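You operate a simulated robot arm through the tools that you are given. There is no shell and no other tool. Be economical: measure what you need, move in short steps, check, and stop when the job is done.

The job below is to be done with a simulated robot arm. You get a single attempt, and the scene is never put back.

Task
Press the pin of the blue part flush and set the part back.
Fine: use the press; lever up before the slide comes out; leave them so.
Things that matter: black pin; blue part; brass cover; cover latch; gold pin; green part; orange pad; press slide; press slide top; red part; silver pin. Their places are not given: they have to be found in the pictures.

Only the result counts: the job must be done as asked and must still hold three seconds after the hand-in. Knocking over, shifting, dropping, spilling or breaking anything else fails it.

Robot
A 7-joint arm with a two-finger parallel gripper, fixed in place. Base frame: the origin is at the foot of the arm, x ahead of it, y to its left, z up; the work surface is at about z = 0. Units: m, degrees, N and s.
With the tool pointing down near the work surface it reaches from about 0.22 to 0.58 m from the base axis. Its first joint turns from -66.0 to 66.0 degrees. Payload 2.5 kg.
The tool frame sits at the grasp point between the pads (the TCP): z along the fingers, y along the line on which they close. The tips reach 0.023 m beyond it. The gripper opens to 0.094 m. The fingers are 0.038 m wide and 0.01 m thick; the gripper's body (0.054 by 0.096 m) begins 0.039 m behind the TCP.
Orientation is told as [roll, pitch, yaw] about the base's x, y, z axes, in that order, counted from this pose: with the fingers straight down and closing along the base's y, the tool's x points along the base's -x, its y along +y and its z along -z.

Tools
- The arm moves only by the tool nudge_tool. Its argument "targets" is one flat list of numbers, 7 for each row, row after row: the gripper command, from -1 (shut) to 1 (fully open), values between in proportion, then the shift along the tool's x, y, z in m, then the turn, a rotation vector about the tool's x, y, z in rad. In form: [grip, tx, ty, tz, ax, ay, az, grip, tx, ty, tz, ax, ay, az, ...]. A call has 1 to 12 rows; each row is the pose to reach, as a shift and turn from the pose commanded when the call began, along the tool's axes at that moment. Each row takes 0.2 s and may step no farther than 0.05 m and 8.6 degrees from the row before; otherwise, or with a gripper value out of range, the whole call is refused. Where a pose cannot be reached the arm comes as near as it can. A force on the tool above 70 N (or 10 N above the force at the start of the call, whichever is more), or a blocked arm, ends the call early, and 0.2 s more pass. The fingers move at their own pace (about 0.108 m/s each) and stop on an object; they squeeze with about 27 N. The grip force told is the motor's: it shows also when the fingers shut on nothing. Time passes only in rows, and 0.2 s behind the last, so rows that repeat a pose let the fingers close. It gives the time, the measured TCP pose, the force on the tool (base axes), the opening and the grip force at its end, in the units of the frame above (readings bear some noise), with the torque about the TCP (base axes, N m) and any sound that the robot's microphone picked up, and new pictures: "show" is both (left out), scene, wrist or none.
- Cameras (640 x 400 px; columns grow to the right, rows downward): "scene" is fixed at [0.1305, -0.3869, 0.5687]; the picture's right is [0.83, -0.56, 0.00], its down [-0.23, -0.35, -0.91] and it looks along [0.51, 0.75, -0.42] (base axes); focal length 298 px, centre (320, 200). "wrist" rides on the gripper at [0.086, 0.016, -0.074] in the tool frame; the picture's right is [-0.18, 0.98, 0.00], its down [-0.58, -0.11, -0.81] and it looks along [-0.79, -0.15, 0.59] (tool axes); focal length 243 px, centre (320, 200).
- point_at(camera, pixels): for up to 12 pixels [column, row] of the newest picture of that camera ("zoom" is the newest enlarged one), the place [x, y, z] in the base frame of the surface seen there, good to about 0.002 m, but the place of the scene camera against the robot may be out by one fixed shift of up to 0.025 m in any direction. The clock stands still meanwhile.
- close_up(camera, box): a new picture of the part [left, top, right, bottom] of that camera's present view, enlarged. The clock stands still meanwhile.
- hand_in(): hands the job in; it is judged then, once.

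Work in short steps. Measure before you move; look again where a grasp or a placing could have gone wrong, and mend it. You have 80 turns and 200 pictures in all, those below and enlarged ones among them. Open the gripper and draw the arm clear of the work before you hand the job in, unless the task says otherwise; then end with one line.

The tools are called after "Request:" as name(argument=value, ...) on one line, values as JSON. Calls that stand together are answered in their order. nudge_tool: Moves the arm, as the interface text tells. Its arguments: {"type":"object","properties":{"targets":{"type":"array","items":{"type":"number"}},"show":{"type":"string","enum":["both","scene","wrist","none"]}},"required":["targets"]} The other tools are called the same way: point_at (camera, pixels) gives the place of the surface under pixels of a picture; close_up (camera, box) takes an enlarged picture of a part of a camera's view; hand_in () hands the job in.

At the start:

```text
t: 0.0
eef_pos: [0.3182, 0.0932, 0.438]
ee_rot: [-0.2, 0.0, -0.1]
force: [-0.5, 0.1, -0.3]
wrist_torque: [-0.01, -0.03, -0.03]
grip_width: 0.0941
grasp_force: 0.0
```

scene: 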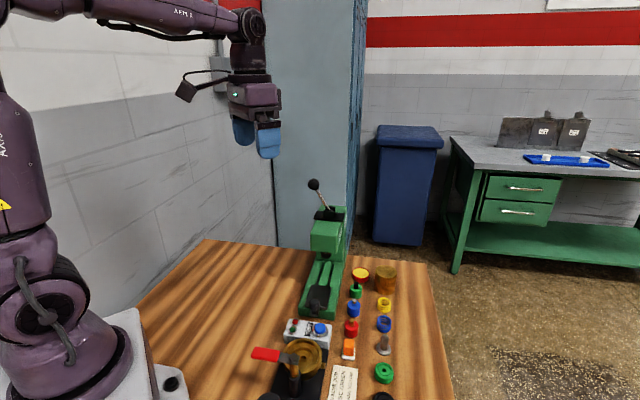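
wrist: 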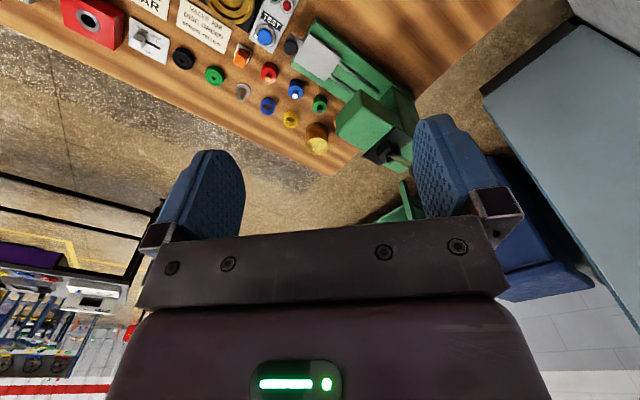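

The scene shows a green press near (322,260) and small parts to its right. I take enlarged views to identify them.

Request:
close_up(camera="scene", box=[240, 170, 440, 295])

Request:
close_up(camera="scene", box=[240, 275, 440, 400])

Request:
close_up(camera="wrist", box=[60, 0, 440, 237])

```text
3.20 times, centred on (340, 232) of scene
```

zoom: 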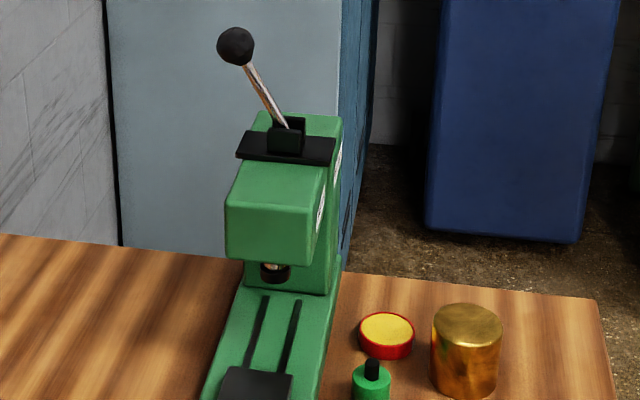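

```text
3.20 times, centred on (340, 338) of scene
```

zoom: 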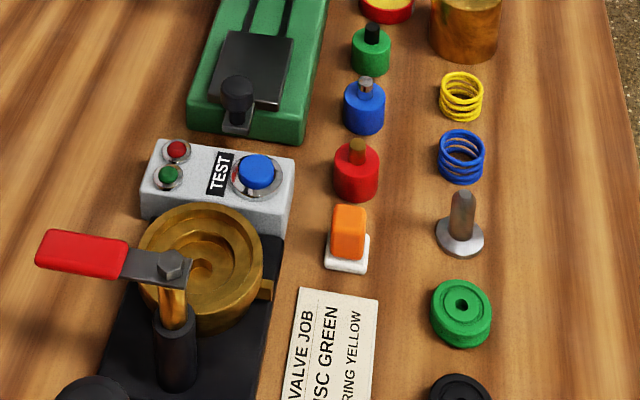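

```text
1.68 times, centred on (250, 118) of wrist
```

zoom: 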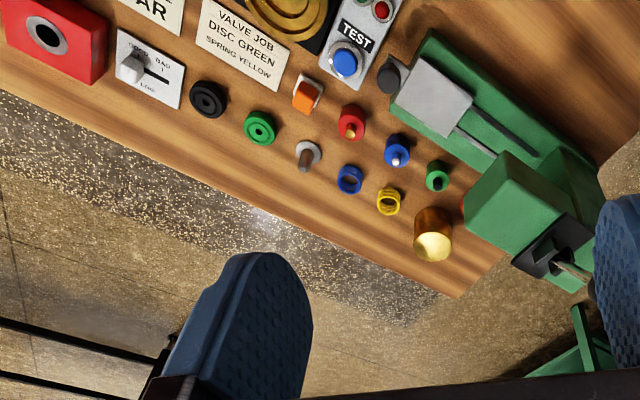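

The blue part with the silver pin is at (397,150) in the wrist zoom, and the slide plate with its black knob is at (430,95). I measure these points in both cameras so I can find the scene camera's shift.

Request:
point_at(camera="zoom", pixels=[[395, 160], [397, 142], [388, 76], [430, 60], [472, 98], [440, 138], [392, 104], [437, 187], [351, 133], [435, 95], [500, 200], [515, 155]])

Request:
point_at(camera="scene", pixels=[[354, 300], [353, 309], [314, 304], [313, 185], [322, 203], [316, 299], [325, 235], [327, 212], [355, 288], [352, 323], [325, 256], [310, 288]])

```text
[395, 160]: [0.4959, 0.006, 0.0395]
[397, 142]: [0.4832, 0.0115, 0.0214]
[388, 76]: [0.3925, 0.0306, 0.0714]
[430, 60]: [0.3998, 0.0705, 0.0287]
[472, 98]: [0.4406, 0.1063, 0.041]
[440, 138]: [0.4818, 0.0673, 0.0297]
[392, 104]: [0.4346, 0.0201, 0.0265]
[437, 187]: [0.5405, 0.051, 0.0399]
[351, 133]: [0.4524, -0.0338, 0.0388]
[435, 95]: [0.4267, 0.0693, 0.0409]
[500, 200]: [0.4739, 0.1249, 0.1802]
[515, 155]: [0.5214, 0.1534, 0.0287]
```

```text
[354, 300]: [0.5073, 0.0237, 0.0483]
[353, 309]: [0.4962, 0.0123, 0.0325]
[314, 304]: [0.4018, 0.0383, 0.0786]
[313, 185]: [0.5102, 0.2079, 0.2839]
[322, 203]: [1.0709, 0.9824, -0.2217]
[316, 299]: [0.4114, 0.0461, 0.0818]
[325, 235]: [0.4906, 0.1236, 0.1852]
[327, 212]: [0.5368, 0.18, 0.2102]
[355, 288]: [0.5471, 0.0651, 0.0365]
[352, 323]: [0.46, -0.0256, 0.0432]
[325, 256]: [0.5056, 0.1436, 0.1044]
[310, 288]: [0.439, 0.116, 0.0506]
```

The scene camera reads about (+0.01, +0.012, +0.009) off. Next I enlarge the lever, the press head and the slide to get their geometry.

Request:
close_up(camera="scene", box=[284, 165, 380, 225])

Request:
point_at(camera="zoom", pixels=[[190, 125], [190, 100], [230, 180], [245, 205], [260, 230], [280, 255], [280, 285], [210, 285], [335, 300], [270, 320], [330, 240], [395, 270]])

Request:
close_up(camera="scene", box=[284, 240, 380, 330])

```text
6.67 times, centred on (332, 195) of scene
```

zoom: 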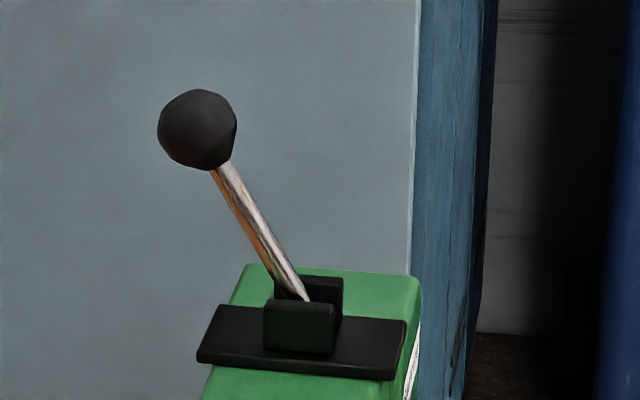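

```text
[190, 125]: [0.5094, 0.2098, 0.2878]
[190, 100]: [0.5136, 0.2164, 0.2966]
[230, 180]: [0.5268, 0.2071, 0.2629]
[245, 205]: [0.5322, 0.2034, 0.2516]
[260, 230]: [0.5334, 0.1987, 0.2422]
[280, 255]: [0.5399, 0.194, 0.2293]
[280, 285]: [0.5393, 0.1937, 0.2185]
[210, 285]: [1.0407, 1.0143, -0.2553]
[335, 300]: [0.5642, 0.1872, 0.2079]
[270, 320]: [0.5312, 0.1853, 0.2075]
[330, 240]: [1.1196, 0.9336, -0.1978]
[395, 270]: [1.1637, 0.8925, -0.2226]
```

```text
4.44 times, centred on (332, 285) of scene
```

zoom: 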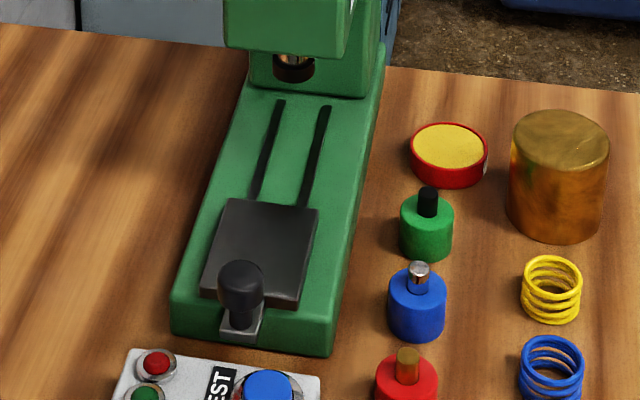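

The lever sits between two cheeks and leans sideways off the slide's axis. I measure the rails, plate, knob, ram and base in this zoom.

Request:
point_at(camera="zoom", pixels=[[281, 103], [258, 190], [326, 108], [303, 200], [226, 202], [316, 212], [296, 300], [207, 288], [240, 268], [294, 75], [418, 266], [265, 245]])

Request:
point_at(camera="wrist", pixels=[[309, 38], [341, 58], [326, 77], [298, 57], [352, 67], [378, 95], [370, 98], [345, 76], [296, 96], [296, 88], [291, 45], [390, 85]])

Request:
close_up(camera="wrist", box=[250, 20, 410, 120])

```text
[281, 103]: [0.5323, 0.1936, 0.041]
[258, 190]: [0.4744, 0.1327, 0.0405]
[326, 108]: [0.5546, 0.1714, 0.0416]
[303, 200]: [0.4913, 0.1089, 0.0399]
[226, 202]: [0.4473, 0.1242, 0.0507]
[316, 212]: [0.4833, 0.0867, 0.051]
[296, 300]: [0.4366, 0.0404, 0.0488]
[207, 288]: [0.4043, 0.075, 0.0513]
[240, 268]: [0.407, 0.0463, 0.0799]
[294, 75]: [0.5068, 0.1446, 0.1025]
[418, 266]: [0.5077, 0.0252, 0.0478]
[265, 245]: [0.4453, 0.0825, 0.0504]
```

```text
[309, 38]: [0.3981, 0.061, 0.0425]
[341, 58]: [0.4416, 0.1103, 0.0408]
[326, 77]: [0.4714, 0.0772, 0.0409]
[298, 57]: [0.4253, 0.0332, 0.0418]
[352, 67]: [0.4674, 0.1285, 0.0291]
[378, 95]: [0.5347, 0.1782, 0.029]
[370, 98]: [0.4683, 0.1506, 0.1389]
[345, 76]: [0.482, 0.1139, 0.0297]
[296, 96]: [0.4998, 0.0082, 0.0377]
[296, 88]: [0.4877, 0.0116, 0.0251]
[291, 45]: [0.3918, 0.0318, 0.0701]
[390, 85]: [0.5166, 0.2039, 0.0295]
```

```text
4.00 times, centred on (330, 70) of wrist
```

zoom: 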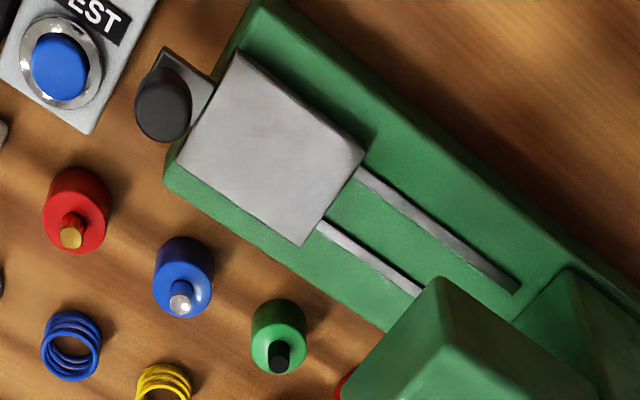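

The press axis is u≈(0.69, 0.725), the plate centre is ≈(0.434, 0.070, 0.041), and the blue part is near (0.49, 0.01). I turn the tool 46.5° so it closes across the press axis and move to a lower viewing pose.

Request:
nudge_tool(targets=[0.3, -0.0125, -0.019, 0.03, 0, 0, -0.1015, 0.3, -0.025, -0.038, 0.06, 0, 0, -0.203, 0.3, -0.0375, -0.057, 0.09, 0, 0, -0.3045, 0.3, -0.05, -0.076, 0.12, 0, 0, -0.406, 0.3, -0.0625, -0.095, 0.15, 0, 0, -0.5075, 0.3, -0.075, -0.114, 0.18, 0, 0, -0.609, 0.3, -0.0875, -0.133, 0.21, 0, 0, -0.7105, 0.3, -0.1, -0.153, 0.238, 0, 0, -0.8116])

```text
t: 1.8
eef_pos: [0.418, -0.0595, 0.2021]
ee_rot: [0.1, 0.0, 46.6]
force: [-0.5, 0.9, 0.2]
wrist_torque: [-0.01, 0.01, 0.02]
grip_width: 0.0612
grasp_force: 0.0
```

scene: 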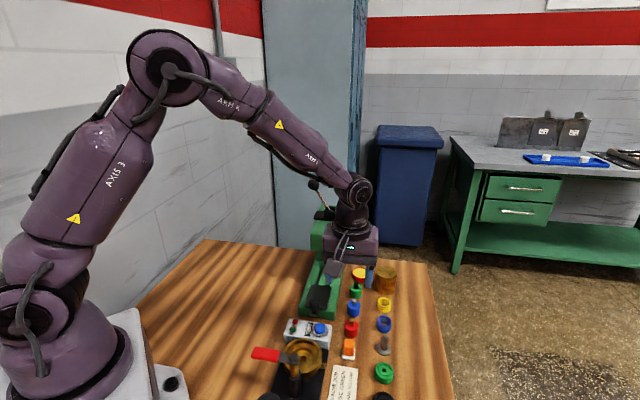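
wrist: 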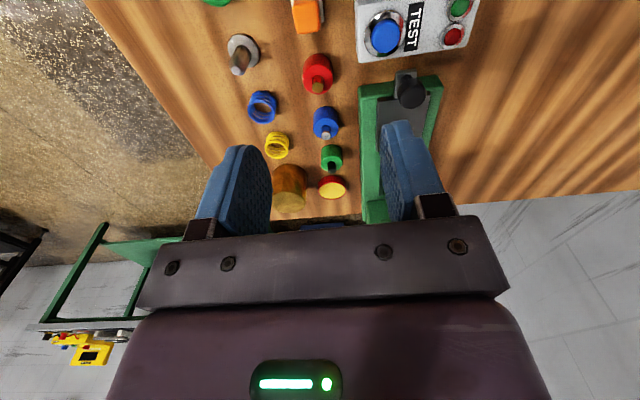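

The blue part is now at about (326,123) in the wrist view. I enlarge that area to measure it.

Request:
close_up(camera="wrist", box=[290, 60, 450, 160])

Request:
point_at(camera="zoom", pixels=[[143, 303], [143, 286], [94, 260], [195, 260], [143, 240], [143, 215], [283, 240], [100, 285], [190, 285], [143, 182], [485, 130], [475, 90]])

```text
4.00 times, centred on (370, 110) of wrist
```

zoom: 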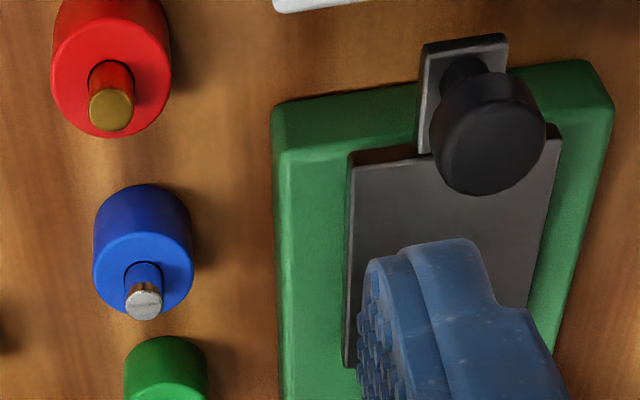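

```text
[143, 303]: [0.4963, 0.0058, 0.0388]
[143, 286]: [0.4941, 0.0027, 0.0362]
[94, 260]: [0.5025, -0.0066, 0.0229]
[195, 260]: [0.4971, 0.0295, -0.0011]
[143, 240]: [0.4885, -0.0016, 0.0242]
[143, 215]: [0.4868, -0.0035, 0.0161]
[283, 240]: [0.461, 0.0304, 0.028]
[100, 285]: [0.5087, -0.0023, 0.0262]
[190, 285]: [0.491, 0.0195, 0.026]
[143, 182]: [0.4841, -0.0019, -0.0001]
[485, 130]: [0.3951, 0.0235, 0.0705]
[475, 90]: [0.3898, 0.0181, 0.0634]
```

The part's centre is ≈(0.498, 0.0075), about 0.028 across, with its body top at z≈0.026. I hover above it with the gripper open about 0.046.

Request:
nudge_tool(targets=[-0.02, -0.035, -0.004, 0.03, 0, 0, 0, -0.02, -0.07, -0.008, 0.06, 0, 0, 0, -0.02, -0.1036, -0.0121, 0.1, 0, 0, 0, -0.02, -0.1036, -0.0121, 0.12, 0, 0, 0])

Request:
close_up(camera="wrist", box=[200, 40, 440, 190])

Request:
close_up(camera="scene", box=[304, 240, 400, 340])

```text
refused: row 3 steps farther than a row can; nothing moved
```

```text
2.67 times, centred on (320, 115) of wrist
```

zoom: 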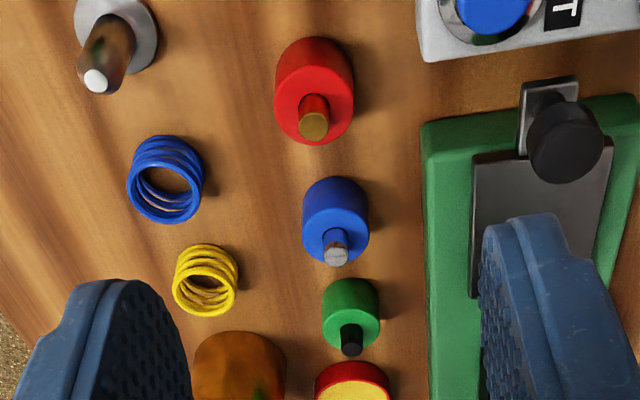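

```text
4.00 times, centred on (352, 290) of scene
```

zoom: 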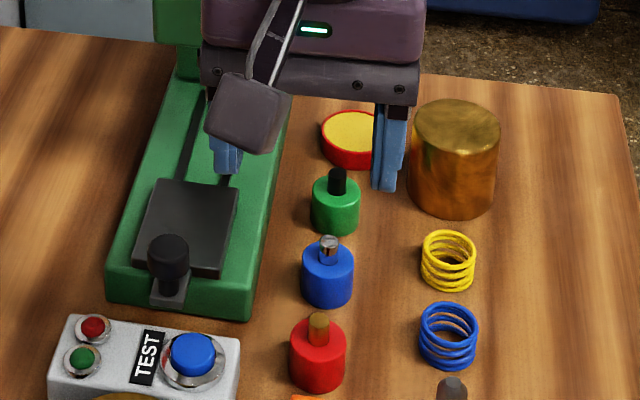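

The call was refused because row 3 stepped too far, so I resend it in smaller steps.

Request:
nudge_tool(targets=[-0.02, -0.03, -0.004, 0.03, 0, 0, 0, -0.02, -0.06, -0.008, 0.06, 0, 0, 0, -0.02, -0.085, -0.01, 0.09, 0, 0, 0, -0.02, -0.1036, -0.0121, 0.12, 0, 0, 0, -0.02, -0.1036, -0.0121, 0.12, 0, 0, 0])

Request:
close_up(camera="wrist", box=[200, 40, 440, 190])

Request:
close_up(camera="scene", box=[304, 240, 400, 340])

```text
t: 3.0
eef_pos: [0.5, 0.0066, 0.0809]
ee_rot: [0.0, 0.0, 46.5]
force: [-0.6, -0.3, -0.2]
wrist_torque: [-0.03, -0.04, 0.02]
grip_width: 0.0462
grasp_force: 0.1
```

scene: 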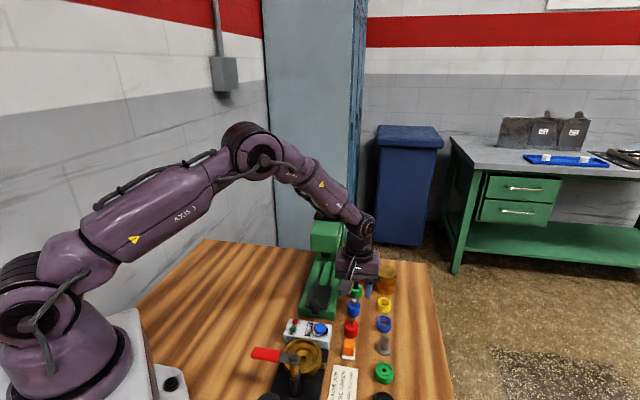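
wrist: 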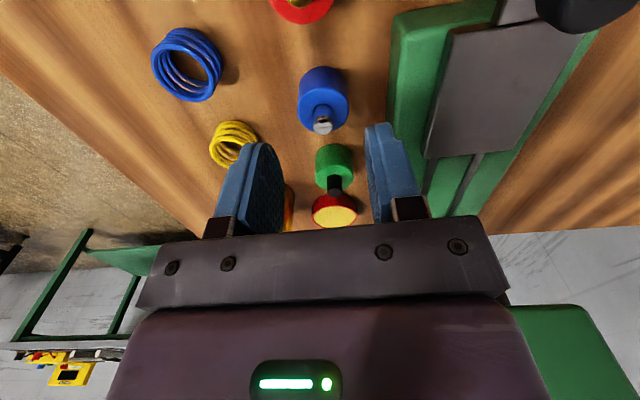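

```text
2.67 times, centred on (320, 115) of wrist
```

zoom: 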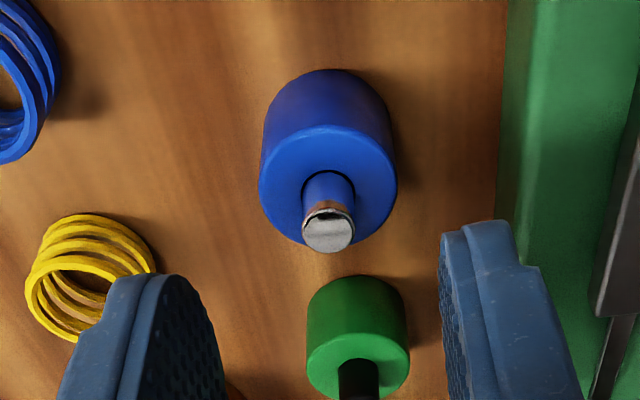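

```text
4.00 times, centred on (352, 290) of scene
```

zoom: 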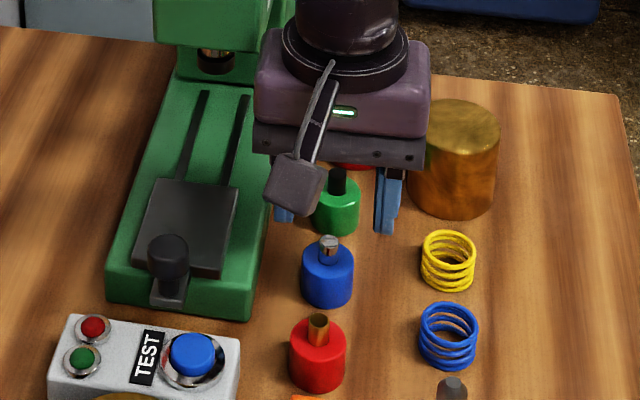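

The TCP projection agrees with the pin top at (323,128), leaving about 1.5 mm to correct along tool y. I lower to z≈0.030.

Request:
nudge_tool(targets=[-0.02, 0, 0.0015, 0.025, 0, 0, 0, -0.02, 0, 0.0015, 0.045, 0, 0, 0, -0.02, 0, 0.0015, 0.051, 0, 0, 0], show="wrist")

```text
t: 3.8
eef_pos: [0.499, 0.0084, 0.029]
ee_rot: [0.0, 0.1, 46.5]
force: [0.7, 0.9, 0.4]
wrist_torque: [0.0, -0.01, 0.0]
grip_width: 0.0458
grasp_force: 0.1
```

wrist: 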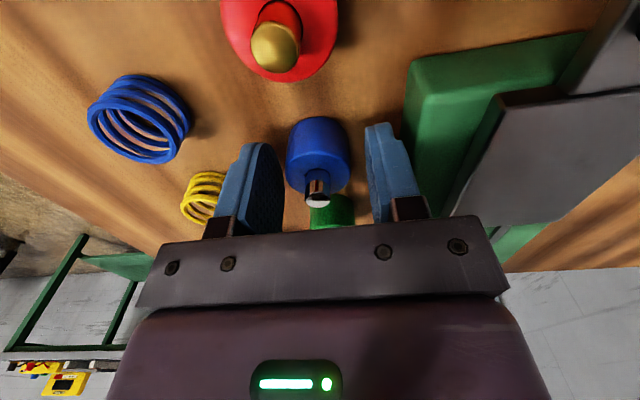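

The part sits between the pads and the pin tip is at (317,200) as expected. I close the gripper.

Request:
nudge_tool(targets=[-0.6, 0, 0, 0, 0, 0, 0, -0.6, 0, 0, 0, 0, 0, 0], show="wrist")

```text
t: 4.4
eef_pos: [0.4979, 0.0073, 0.0289]
ee_rot: [0.0, 0.0, 46.4]
force: [0.7, -0.2, -0.1]
wrist_torque: [-0.04, -0.04, -0.03]
grip_width: 0.031
grasp_force: 27.3
```

wrist: 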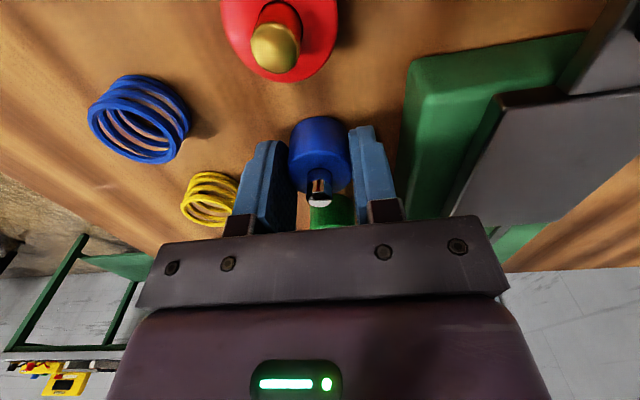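

The part is gripped at a width of 0.031 with 27 N. I lift it and carry it over the plate, stopping above to check.

Request:
nudge_tool(targets=[-0.6, 0, 0, -0.04, 0, 0, 0, -0.6, 0, 0, -0.08, 0, 0, 0, -0.6, 0, 0.03, -0.08, 0, 0, 0, -0.6, 0, 0.06, -0.08, 0, 0, 0, -0.6, -0.0011, 0.0898, -0.08, 0, 0, 0, -0.6, -0.0011, 0.0898, -0.08, 0, 0, 0])

Request:
close_up(camera="wrist", box=[200, 0, 440, 150])

```text
t: 5.8
eef_pos: [0.4338, 0.0699, 0.109]
ee_rot: [0.0, 0.0, 46.4]
force: [-0.1, -0.2, -1.7]
wrist_torque: [0.03, 0.03, 0.0]
grip_width: 0.031
grasp_force: 26.7
```

scene: 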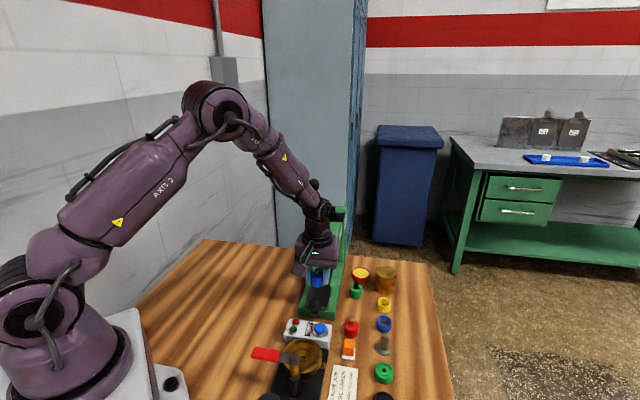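
wrist: 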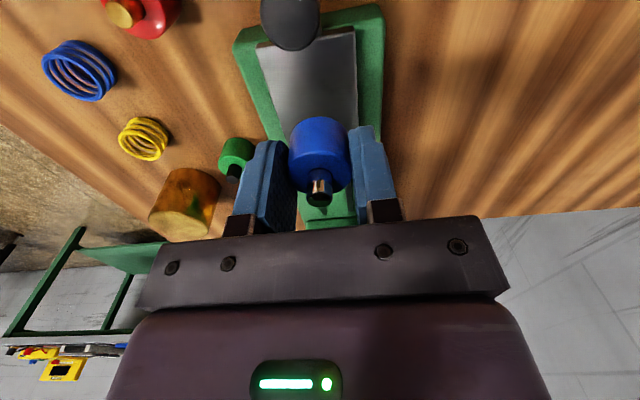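

```text
2.67 times, centred on (320, 75) of wrist
```

zoom: 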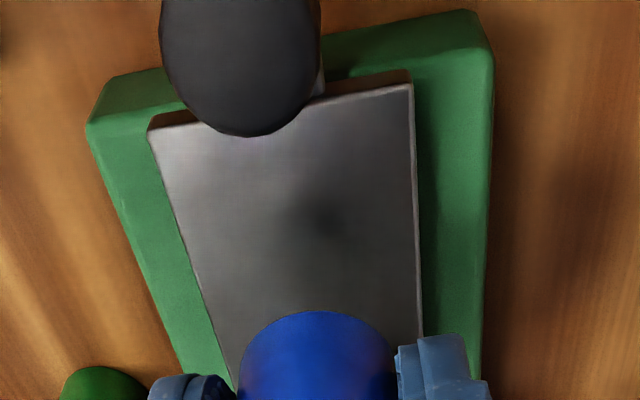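

The plate is seen squarely here, so I measure its corners and edges to fix its centre.

Request:
point_at(camera="zoom", pixels=[[152, 133], [410, 88], [414, 200], [176, 200], [417, 300], [210, 300], [240, 90], [240, 30], [110, 180], [490, 180], [300, 200]])

Request:
close_up(camera="scene", box=[284, 220, 380, 320])

```text
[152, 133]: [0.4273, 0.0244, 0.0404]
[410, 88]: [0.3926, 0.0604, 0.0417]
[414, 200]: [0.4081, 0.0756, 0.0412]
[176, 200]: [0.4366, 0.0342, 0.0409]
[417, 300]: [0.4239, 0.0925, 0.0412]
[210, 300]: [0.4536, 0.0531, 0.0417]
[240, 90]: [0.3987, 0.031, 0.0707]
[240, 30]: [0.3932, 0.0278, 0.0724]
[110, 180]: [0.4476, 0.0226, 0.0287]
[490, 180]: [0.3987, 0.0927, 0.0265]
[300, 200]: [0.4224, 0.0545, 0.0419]
```

```text
4.00 times, centred on (332, 270) of scene
```

zoom: 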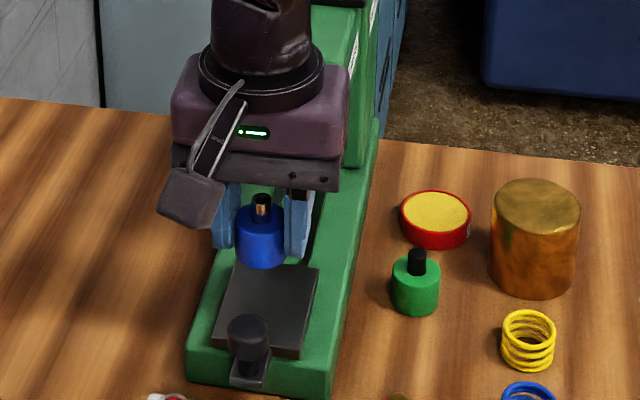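

The plate centre comes out at ≈(0.4335, 0.068), a millimetre or so from the TCP. I lower the part onto it.

Request:
nudge_tool(targets=[-0.6, 0.0014, -0.0012, 0.02, 0, 0, 0, -0.6, 0.0014, -0.0012, 0.034, 0, 0, 0, -0.6, 0.0014, -0.0012, 0.0385, 0, 0, 0], show="wrist")

```text
t: 6.6
eef_pos: [0.433, 0.0676, 0.0714]
ee_rot: [0.0, -0.1, 46.4]
force: [-0.3, -0.2, -1.0]
wrist_torque: [0.01, -0.04, 0.01]
grip_width: 0.0314
grasp_force: 27.3
```

wrist: 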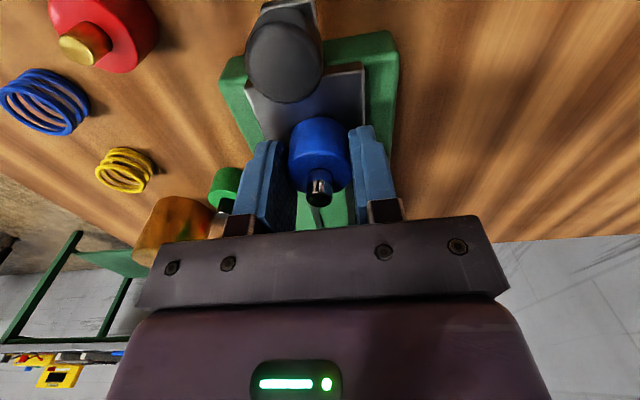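

There is no contact yet (force −1 N), so I ease down in 0.5 mm steps.

Request:
nudge_tool(targets=[-0.6, 0, 0, 0.0007, 0, 0, 0, -0.6, 0, 0, 0.0015, 0, 0, 0], show="none")

```text
t: 7.2
eef_pos: [0.4333, 0.0696, 0.0702]
ee_rot: [-0.2, 0.0, 46.5]
force: [-2.0, -0.4, 15.9]
wrist_torque: [0.01, 0.2, 0.0]
grip_width: 0.0312
grasp_force: 26.8
```

It has made contact at 16 N. I back off slightly, open, and rise straight up.

Request:
nudge_tool(targets=[-0.6, 0, 0, -0.0006, 0, 0, 0, 0.05, 0, 0, -0.0006, 0, 0, 0, 0.05, 0, 0, -0.0006, 0, 0, 0, 0.05, 0, 0, -0.03, 0, 0, 0, 0.05, 0, 0, -0.07, 0, 0, 0, 0.05, 0.04, 0, -0.09, 0, 0, 0])

Request:
close_up(camera="wrist", box=[200, 0, 440, 150])

```text
t: 8.6
eef_pos: [0.4058, 0.04, 0.1589]
ee_rot: [0.0, 0.0, 46.6]
force: [0.0, 0.2, -0.1]
wrist_torque: [0.0, 0.0, 0.03]
grip_width: 0.0494
grasp_force: 0.2
```

scene: 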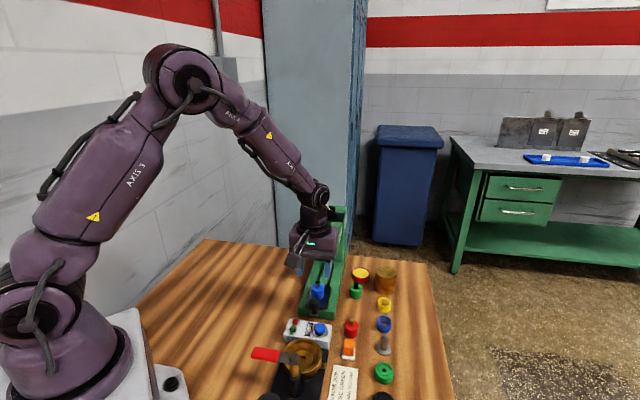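
wrist: 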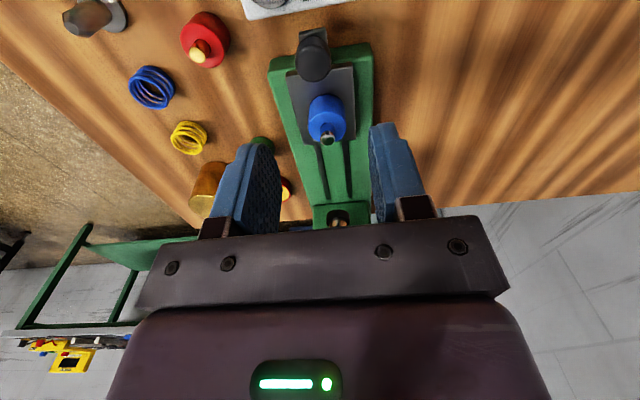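

```text
2.67 times, centred on (320, 75) of wrist
```

zoom: 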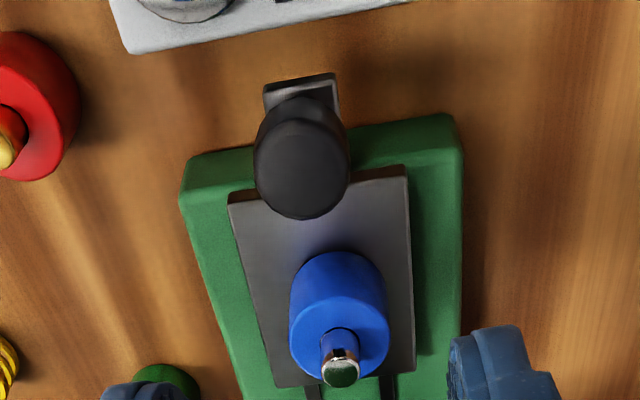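

The part stands on the plate and the ram shows at (340,221). I measure the ram, rails and knob from the robot-mounted camera.

Request:
close_up(camera="wrist", box=[270, 100, 390, 230])

Request:
point_at(camera="wrist", pixels=[[340, 212], [340, 219], [336, 200], [314, 66], [313, 54], [299, 62], [328, 62], [313, 40], [320, 150], [345, 150], [327, 139], [350, 195]])

```text
3.08 times, centred on (330, 165) of wrist
```

zoom: 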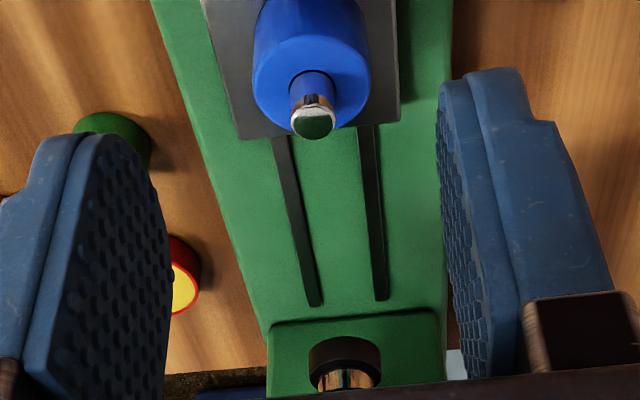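

```text
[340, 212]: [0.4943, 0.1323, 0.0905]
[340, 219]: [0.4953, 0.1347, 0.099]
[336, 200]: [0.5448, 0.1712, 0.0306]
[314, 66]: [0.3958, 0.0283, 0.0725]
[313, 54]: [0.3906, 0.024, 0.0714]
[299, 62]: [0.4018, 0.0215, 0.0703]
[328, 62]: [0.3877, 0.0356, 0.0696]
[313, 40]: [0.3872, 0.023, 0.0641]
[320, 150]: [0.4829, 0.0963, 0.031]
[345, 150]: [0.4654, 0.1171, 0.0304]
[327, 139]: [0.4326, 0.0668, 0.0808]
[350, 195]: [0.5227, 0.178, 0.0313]
```

The knob centre is ≈(0.394, 0.0275), top at z 0.0725, and the travel needed is about 0.10 along u. I check the heights of the objects behind the knob, so the wrist camera clears them when the tool tilts back.

Request:
point_at(camera="scene", pixels=[[262, 354], [280, 356], [293, 358], [303, 346], [294, 375], [305, 350], [318, 352], [320, 329], [293, 322], [300, 340], [270, 396], [285, 390]])

Request:
close_up(camera="scene", box=[230, 300, 390, 400])

```text
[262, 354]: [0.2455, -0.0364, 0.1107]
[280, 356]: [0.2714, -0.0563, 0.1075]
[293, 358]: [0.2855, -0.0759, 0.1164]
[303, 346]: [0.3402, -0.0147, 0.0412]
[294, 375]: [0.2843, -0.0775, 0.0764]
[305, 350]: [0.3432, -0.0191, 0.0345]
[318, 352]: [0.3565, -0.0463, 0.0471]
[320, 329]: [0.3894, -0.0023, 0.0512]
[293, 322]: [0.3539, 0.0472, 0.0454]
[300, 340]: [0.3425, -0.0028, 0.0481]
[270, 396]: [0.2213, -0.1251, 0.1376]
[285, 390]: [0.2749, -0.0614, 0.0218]
```

```text
4.00 times, centred on (310, 350) of scene
```

zoom: 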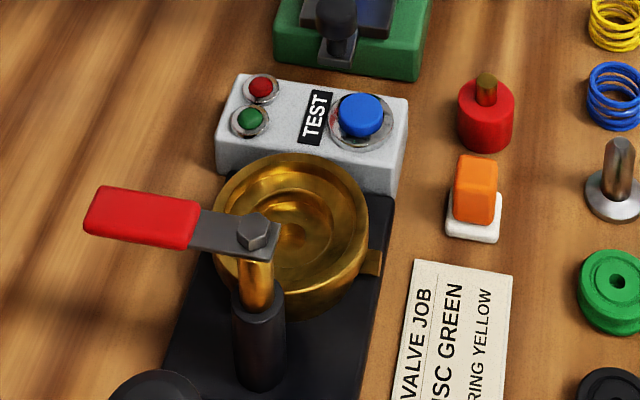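

The latch top is at z≈0.107 and stays about 5 cm behind the wrist camera, so a 14° tilt is safe. I tilt and hover above the knob.

Request:
nudge_tool(targets=[0.06, 0.01, 0, 0, 0, -0.125, 0, 0.06, 0.0221, 0, 0.02, 0, -0.25, 0, 0.06, 0.0221, 0, 0.055, 0, -0.25, 0, 0.06, 0.0221, 0, 0.055, 0, -0.25, 0])

Request:
close_up(camera="scene", box=[260, 230, 380, 350])

```text
t: 9.6
eef_pos: [0.3897, 0.0236, 0.1032]
ee_rot: [-0.1, -14.4, 46.4]
force: [-0.9, 0.8, 0.7]
wrist_torque: [-0.02, 0.0, -0.03]
grip_width: 0.0498
grasp_force: 0.1
```

scene: 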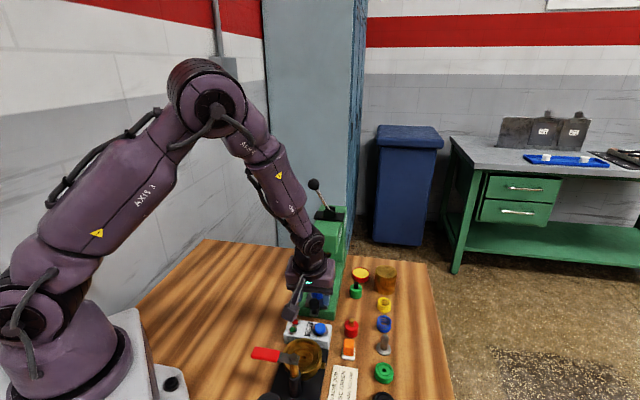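
wrist: 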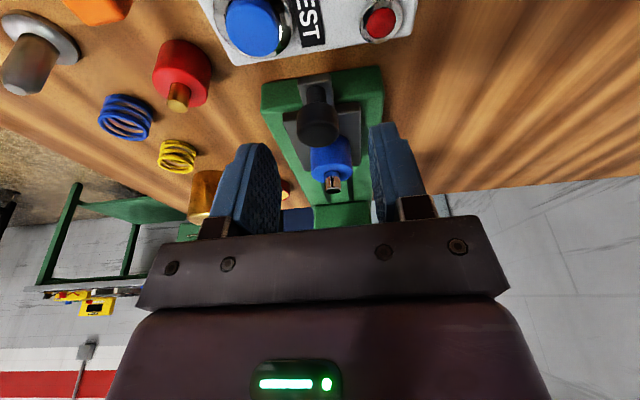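

```text
3.33 times, centred on (320, 290) of scene
```

zoom: 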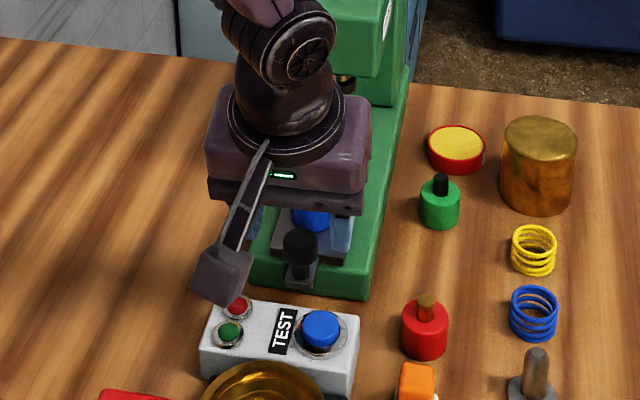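

The knob is centred between the fingers at column 319. I lower straight down by 0.037 to knob height.

Request:
nudge_tool(targets=[0.06, 0.0046, 0, 0.018, 0, 0, 0, 0.06, 0.0091, 0, 0.0359, 0, 0, 0])

Request:
close_up(camera="scene", box=[260, 250, 360, 350])

```text
t: 10.2
eef_pos: [0.3904, 0.0249, 0.0681]
ee_rot: [0.0, -14.3, 46.5]
force: [-0.3, -0.1, -0.2]
wrist_torque: [-0.03, 0.0, -0.02]
grip_width: 0.0497
grasp_force: 0.2
```

scene: 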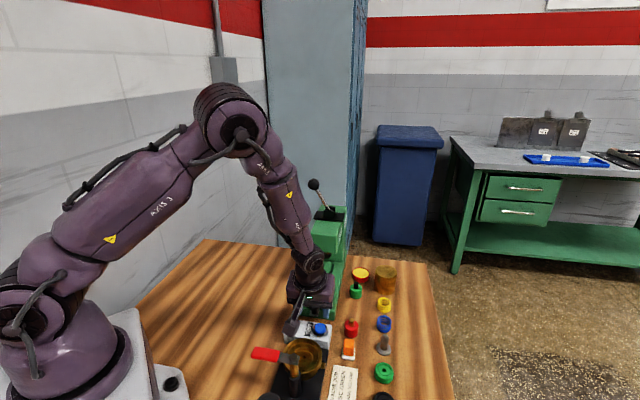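
wrist: 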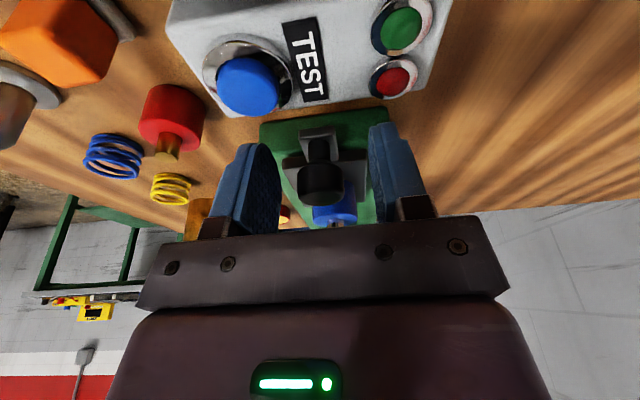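

```text
4.00 times, centred on (310, 300) of scene
```

zoom: 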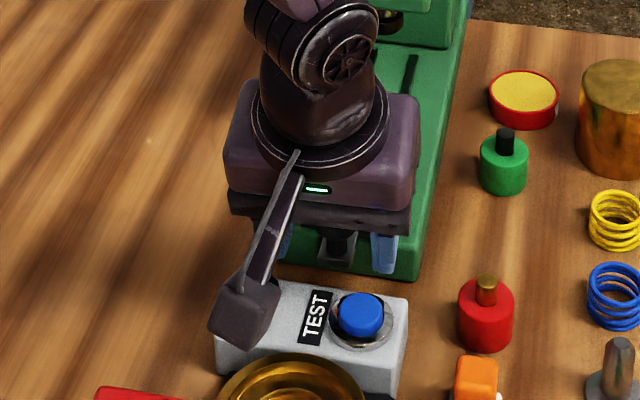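

The fingers straddle the knob and nothing is touched. I close on it.

Request:
nudge_tool(targets=[-0.8, 0, 0, 0, 0, 0, 0, -0.8, 0, 0, 0, 0, 0, 0], show="wrist")

```text
t: 10.8
eef_pos: [0.3899, 0.0229, 0.0662]
ee_rot: [-0.1, -14.3, 46.4]
force: [7.5, -5.2, -7.7]
wrist_torque: [0.18, -0.09, -0.03]
grip_width: 0.0235
grasp_force: 45.3
```

wrist: 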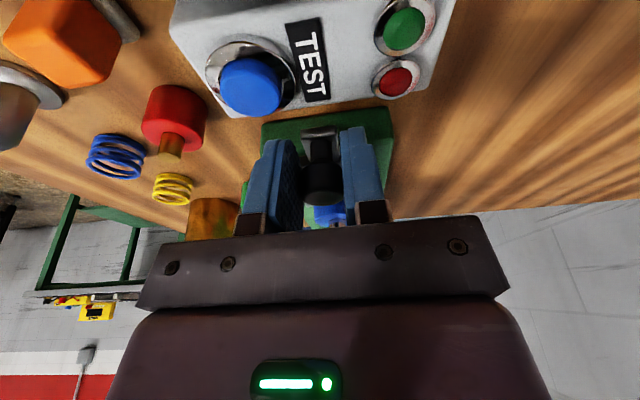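

It is gripped (width 0.0235) with a slight sideways load, which I ease by about 1 mm. I push the slide in gently along u for the first half.

Request:
nudge_tool(targets=[-0.8, -0.0048, -0.0007, 0.0012, 0, 0, 0, -0.8, -0.0145, -0.0013, 0.0037, 0, 0, 0, -0.8, -0.0242, -0.0013, 0.0062, 0, 0, 0, -0.8, -0.0339, -0.0013, 0.0086, 0, 0, 0, -0.8, -0.0436, -0.0013, 0.0111, 0, 0, 0, -0.8, -0.0485, -0.0013, 0.0123, 0, 0, 0])

Request:
close_up(camera="scene", box=[270, 220, 370, 320])

```text
t: 12.2
eef_pos: [0.426, 0.0578, 0.0672]
ee_rot: [0.1, -14.0, 46.4]
force: [8.7, -8.9, -28.3]
wrist_torque: [0.06, 0.08, -0.05]
grip_width: 0.0232
grasp_force: 44.5
```

scene: 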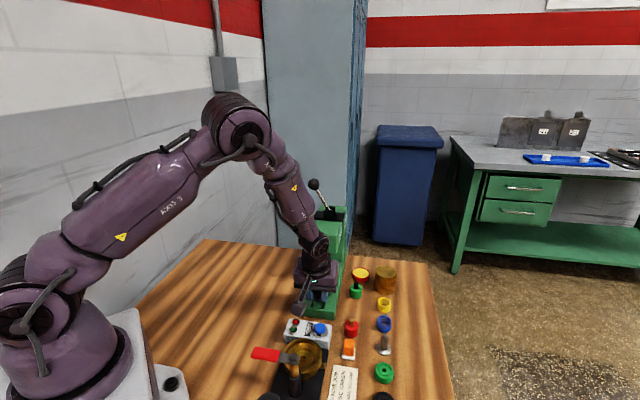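
wrist: 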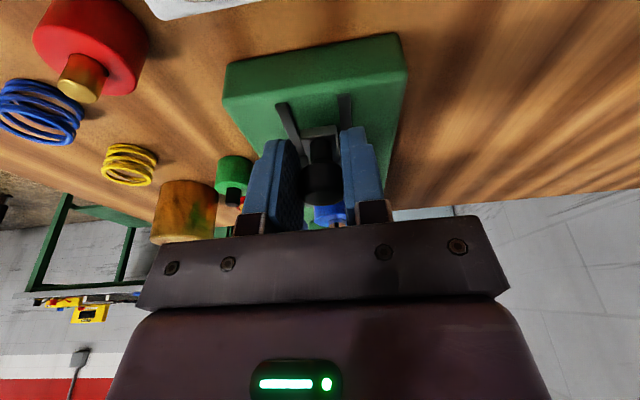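

```text
4.00 times, centred on (320, 270) of scene
```

zoom: 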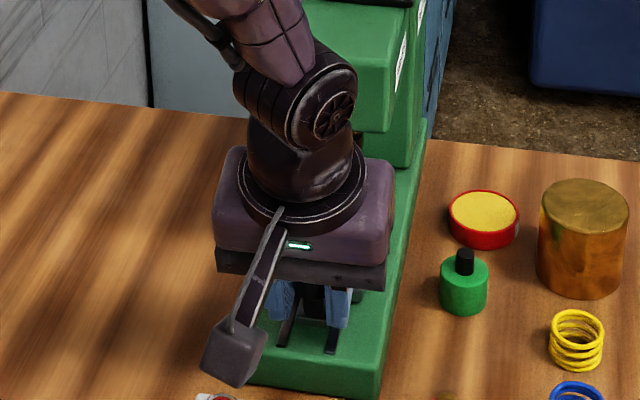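

The slide follows at about 45° with a mild sideways and upward bias in my command. I correct that while pushing the remaining way and watching the force.

Request:
nudge_tool(targets=[-0.8, 0.0004, -0.001, 0.0012, 0, 0, 0, -0.8, -0.0093, -0.0015, 0.0036, 0, 0, 0, -0.8, -0.019, -0.002, 0.0061, 0, 0, 0, -0.8, -0.0287, -0.0025, 0.0086, 0, 0, 0, -0.8, -0.0384, -0.003, 0.0111, 0, 0, 0, -0.8, -0.0432, -0.003, 0.0123, 0, 0, 0])

Request:
close_up(camera="scene", box=[270, 200, 370, 300])

```text
t: 13.5
eef_pos: [0.453, 0.0836, 0.0666]
ee_rot: [0.2, -13.8, 46.5]
force: [-6.8, -2.9, 7.1]
wrist_torque: [0.58, -0.51, -0.11]
grip_width: 0.0231
grasp_force: 44.8
stopped in row 6: the force on the tool passed its limit at 83 N (the readings are from after the stop); the commanded pose is now the measured one
```

scene: 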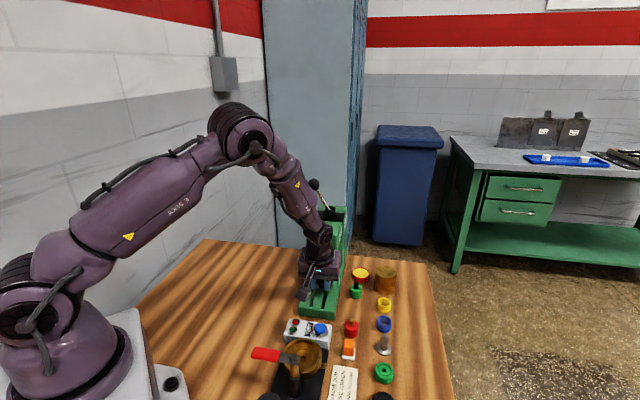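
wrist: 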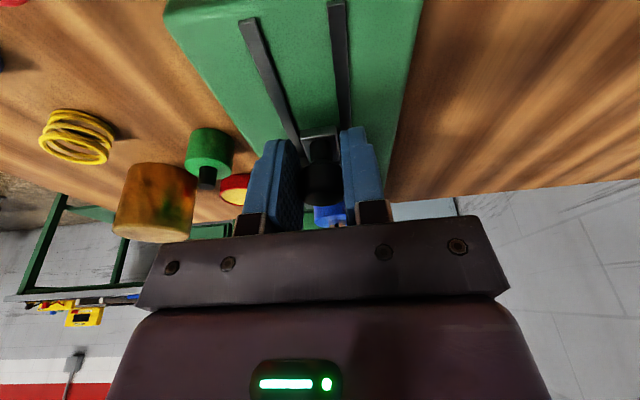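

```text
4.00 times, centred on (320, 250) of scene
```

zoom: 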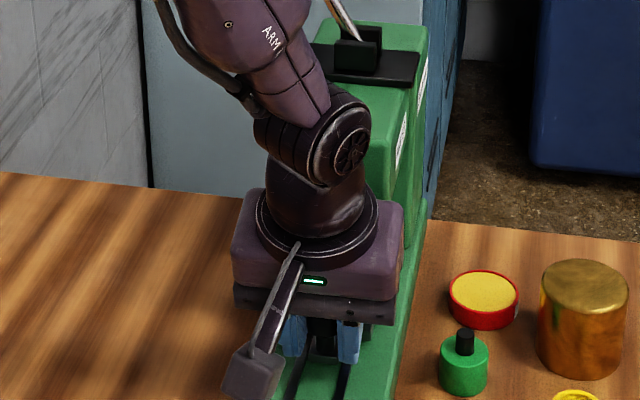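

The slide moved about 0.088 before an 83 N stop, and I can't yet tell an end stop from the arm touching the head. I look closer and measure before doing anything else.

Request:
close_up(camera="wrist", box=[230, 100, 410, 230])

Request:
nudge_tool(targets=[-0.8, 0, 0, 0, 0, 0, 0, -0.8, -0.002, 0, 0.0005, 0, 0, 0, -0.8, -0.004, 0, 0.001, 0, 0, 0], show="none")

```text
3.08 times, centred on (320, 165) of wrist
```

zoom: 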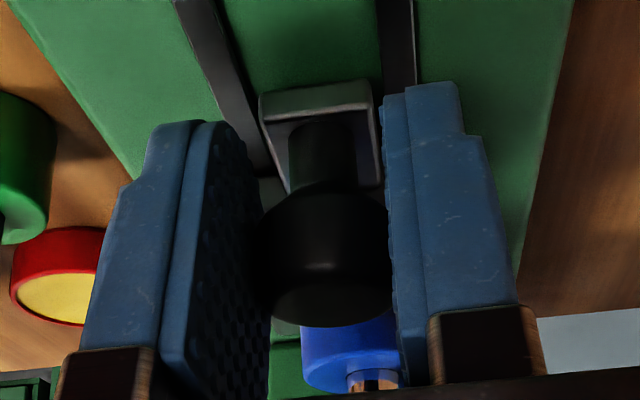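

```text
t: 14.2
eef_pos: [0.4524, 0.0839, 0.0672]
ee_rot: [0.5, -13.3, 46.3]
force: [-9.6, -4.5, 7.6]
wrist_torque: [0.68, -0.9, -0.01]
grip_width: 0.023
grasp_force: 45.0
stopped in row 3: the force on the tool passed its limit at 78 N (the readings are from after the stop); the commanded pose is now the measured one
```

The tool's pitch changed as if the fingers, not the gripper body, are blocked, so this is probably the slide's end stop. I open, back straight out along −u, and look.

Request:
nudge_tool(targets=[-0.1, 0.002, 0, -0.0005, 0, 0, 0, 0.0, 0.002, 0, -0.0005, 0, 0, 0, 0.0, 0.03, 0, -0.0076, 0, 0, 0, 0.0, 0.06, 0, -0.016, 0, 0, 0, 0.0, 0.08, 0, -0.035, 0, 0, 0])

Request:
close_up(camera="wrist", box=[220, 60, 420, 230])

Request:
close_up(camera="scene", box=[270, 200, 370, 300])

```text
t: 15.4
eef_pos: [0.3931, 0.0207, 0.0818]
ee_rot: [0.5, -13.3, 46.3]
force: [0.1, -0.3, 0.1]
wrist_torque: [0.01, -0.02, 0.01]
grip_width: 0.0473
grasp_force: 0.2
```

scene: 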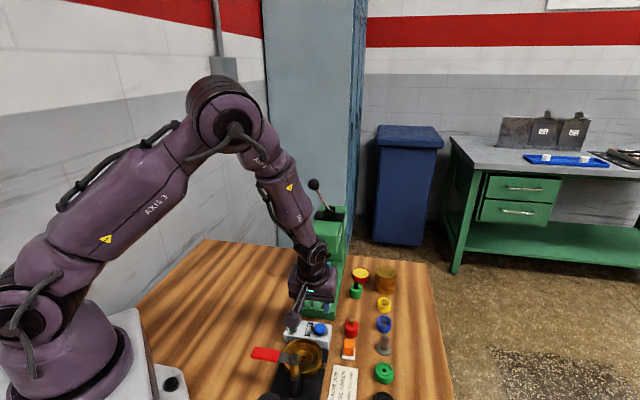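
wrist: 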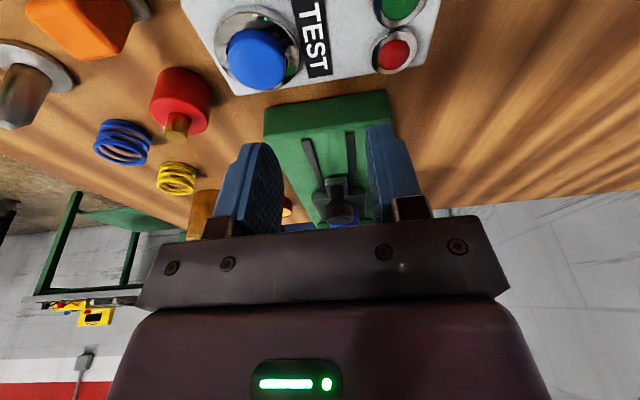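

```text
2.35 times, centred on (320, 145) of wrist
```

zoom: 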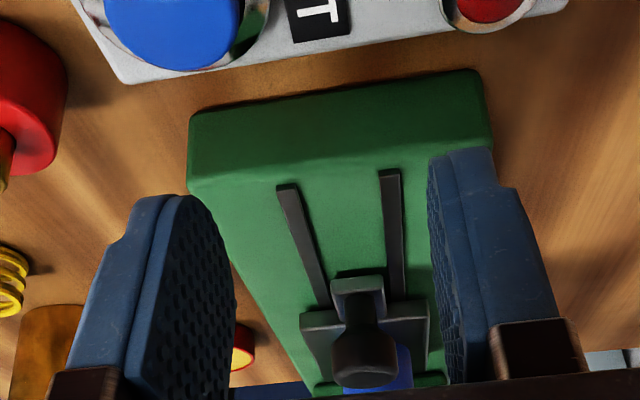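

```text
4.00 times, centred on (320, 250) of scene
```

zoom: 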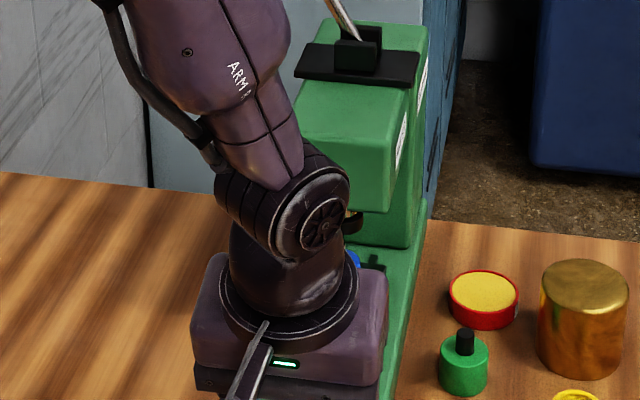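

My arm blocks the view, so I lift up and to the right to clear the scene camera.

Request:
nudge_tool(targets=[0, -0.009, 0, -0.035, 0, 0, 0, 0, -0.018, -0.02, -0.07, 0, 0, 0, 0, -0.02, -0.05, -0.1, 0, 0, 0, 0, -0.02, -0.09, -0.12, 0, 0, 0, 0, -0.02, -0.13, -0.14, 0, 0, 0])

Request:
close_up(camera="scene", box=[280, 225, 360, 305])

```text
t: 16.6
eef_pos: [0.4818, -0.0792, 0.2264]
ee_rot: [0.6, -13.4, 46.3]
force: [0.5, -0.1, -0.3]
wrist_torque: [0.0, 0.0, -0.03]
grip_width: 0.0471
grasp_force: 0.0
```

scene: 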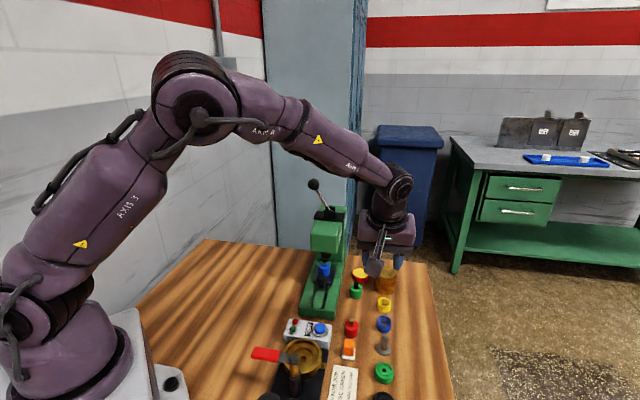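
wrist: 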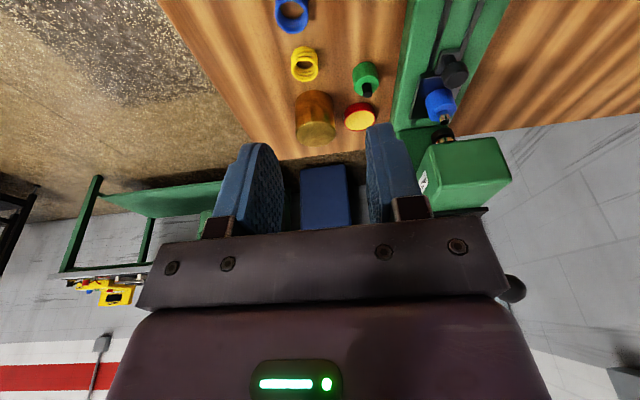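

```text
5.00 times, centred on (320, 265) of scene
```

zoom: 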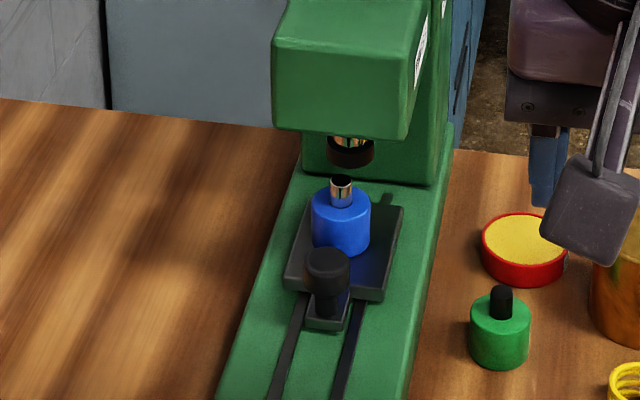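

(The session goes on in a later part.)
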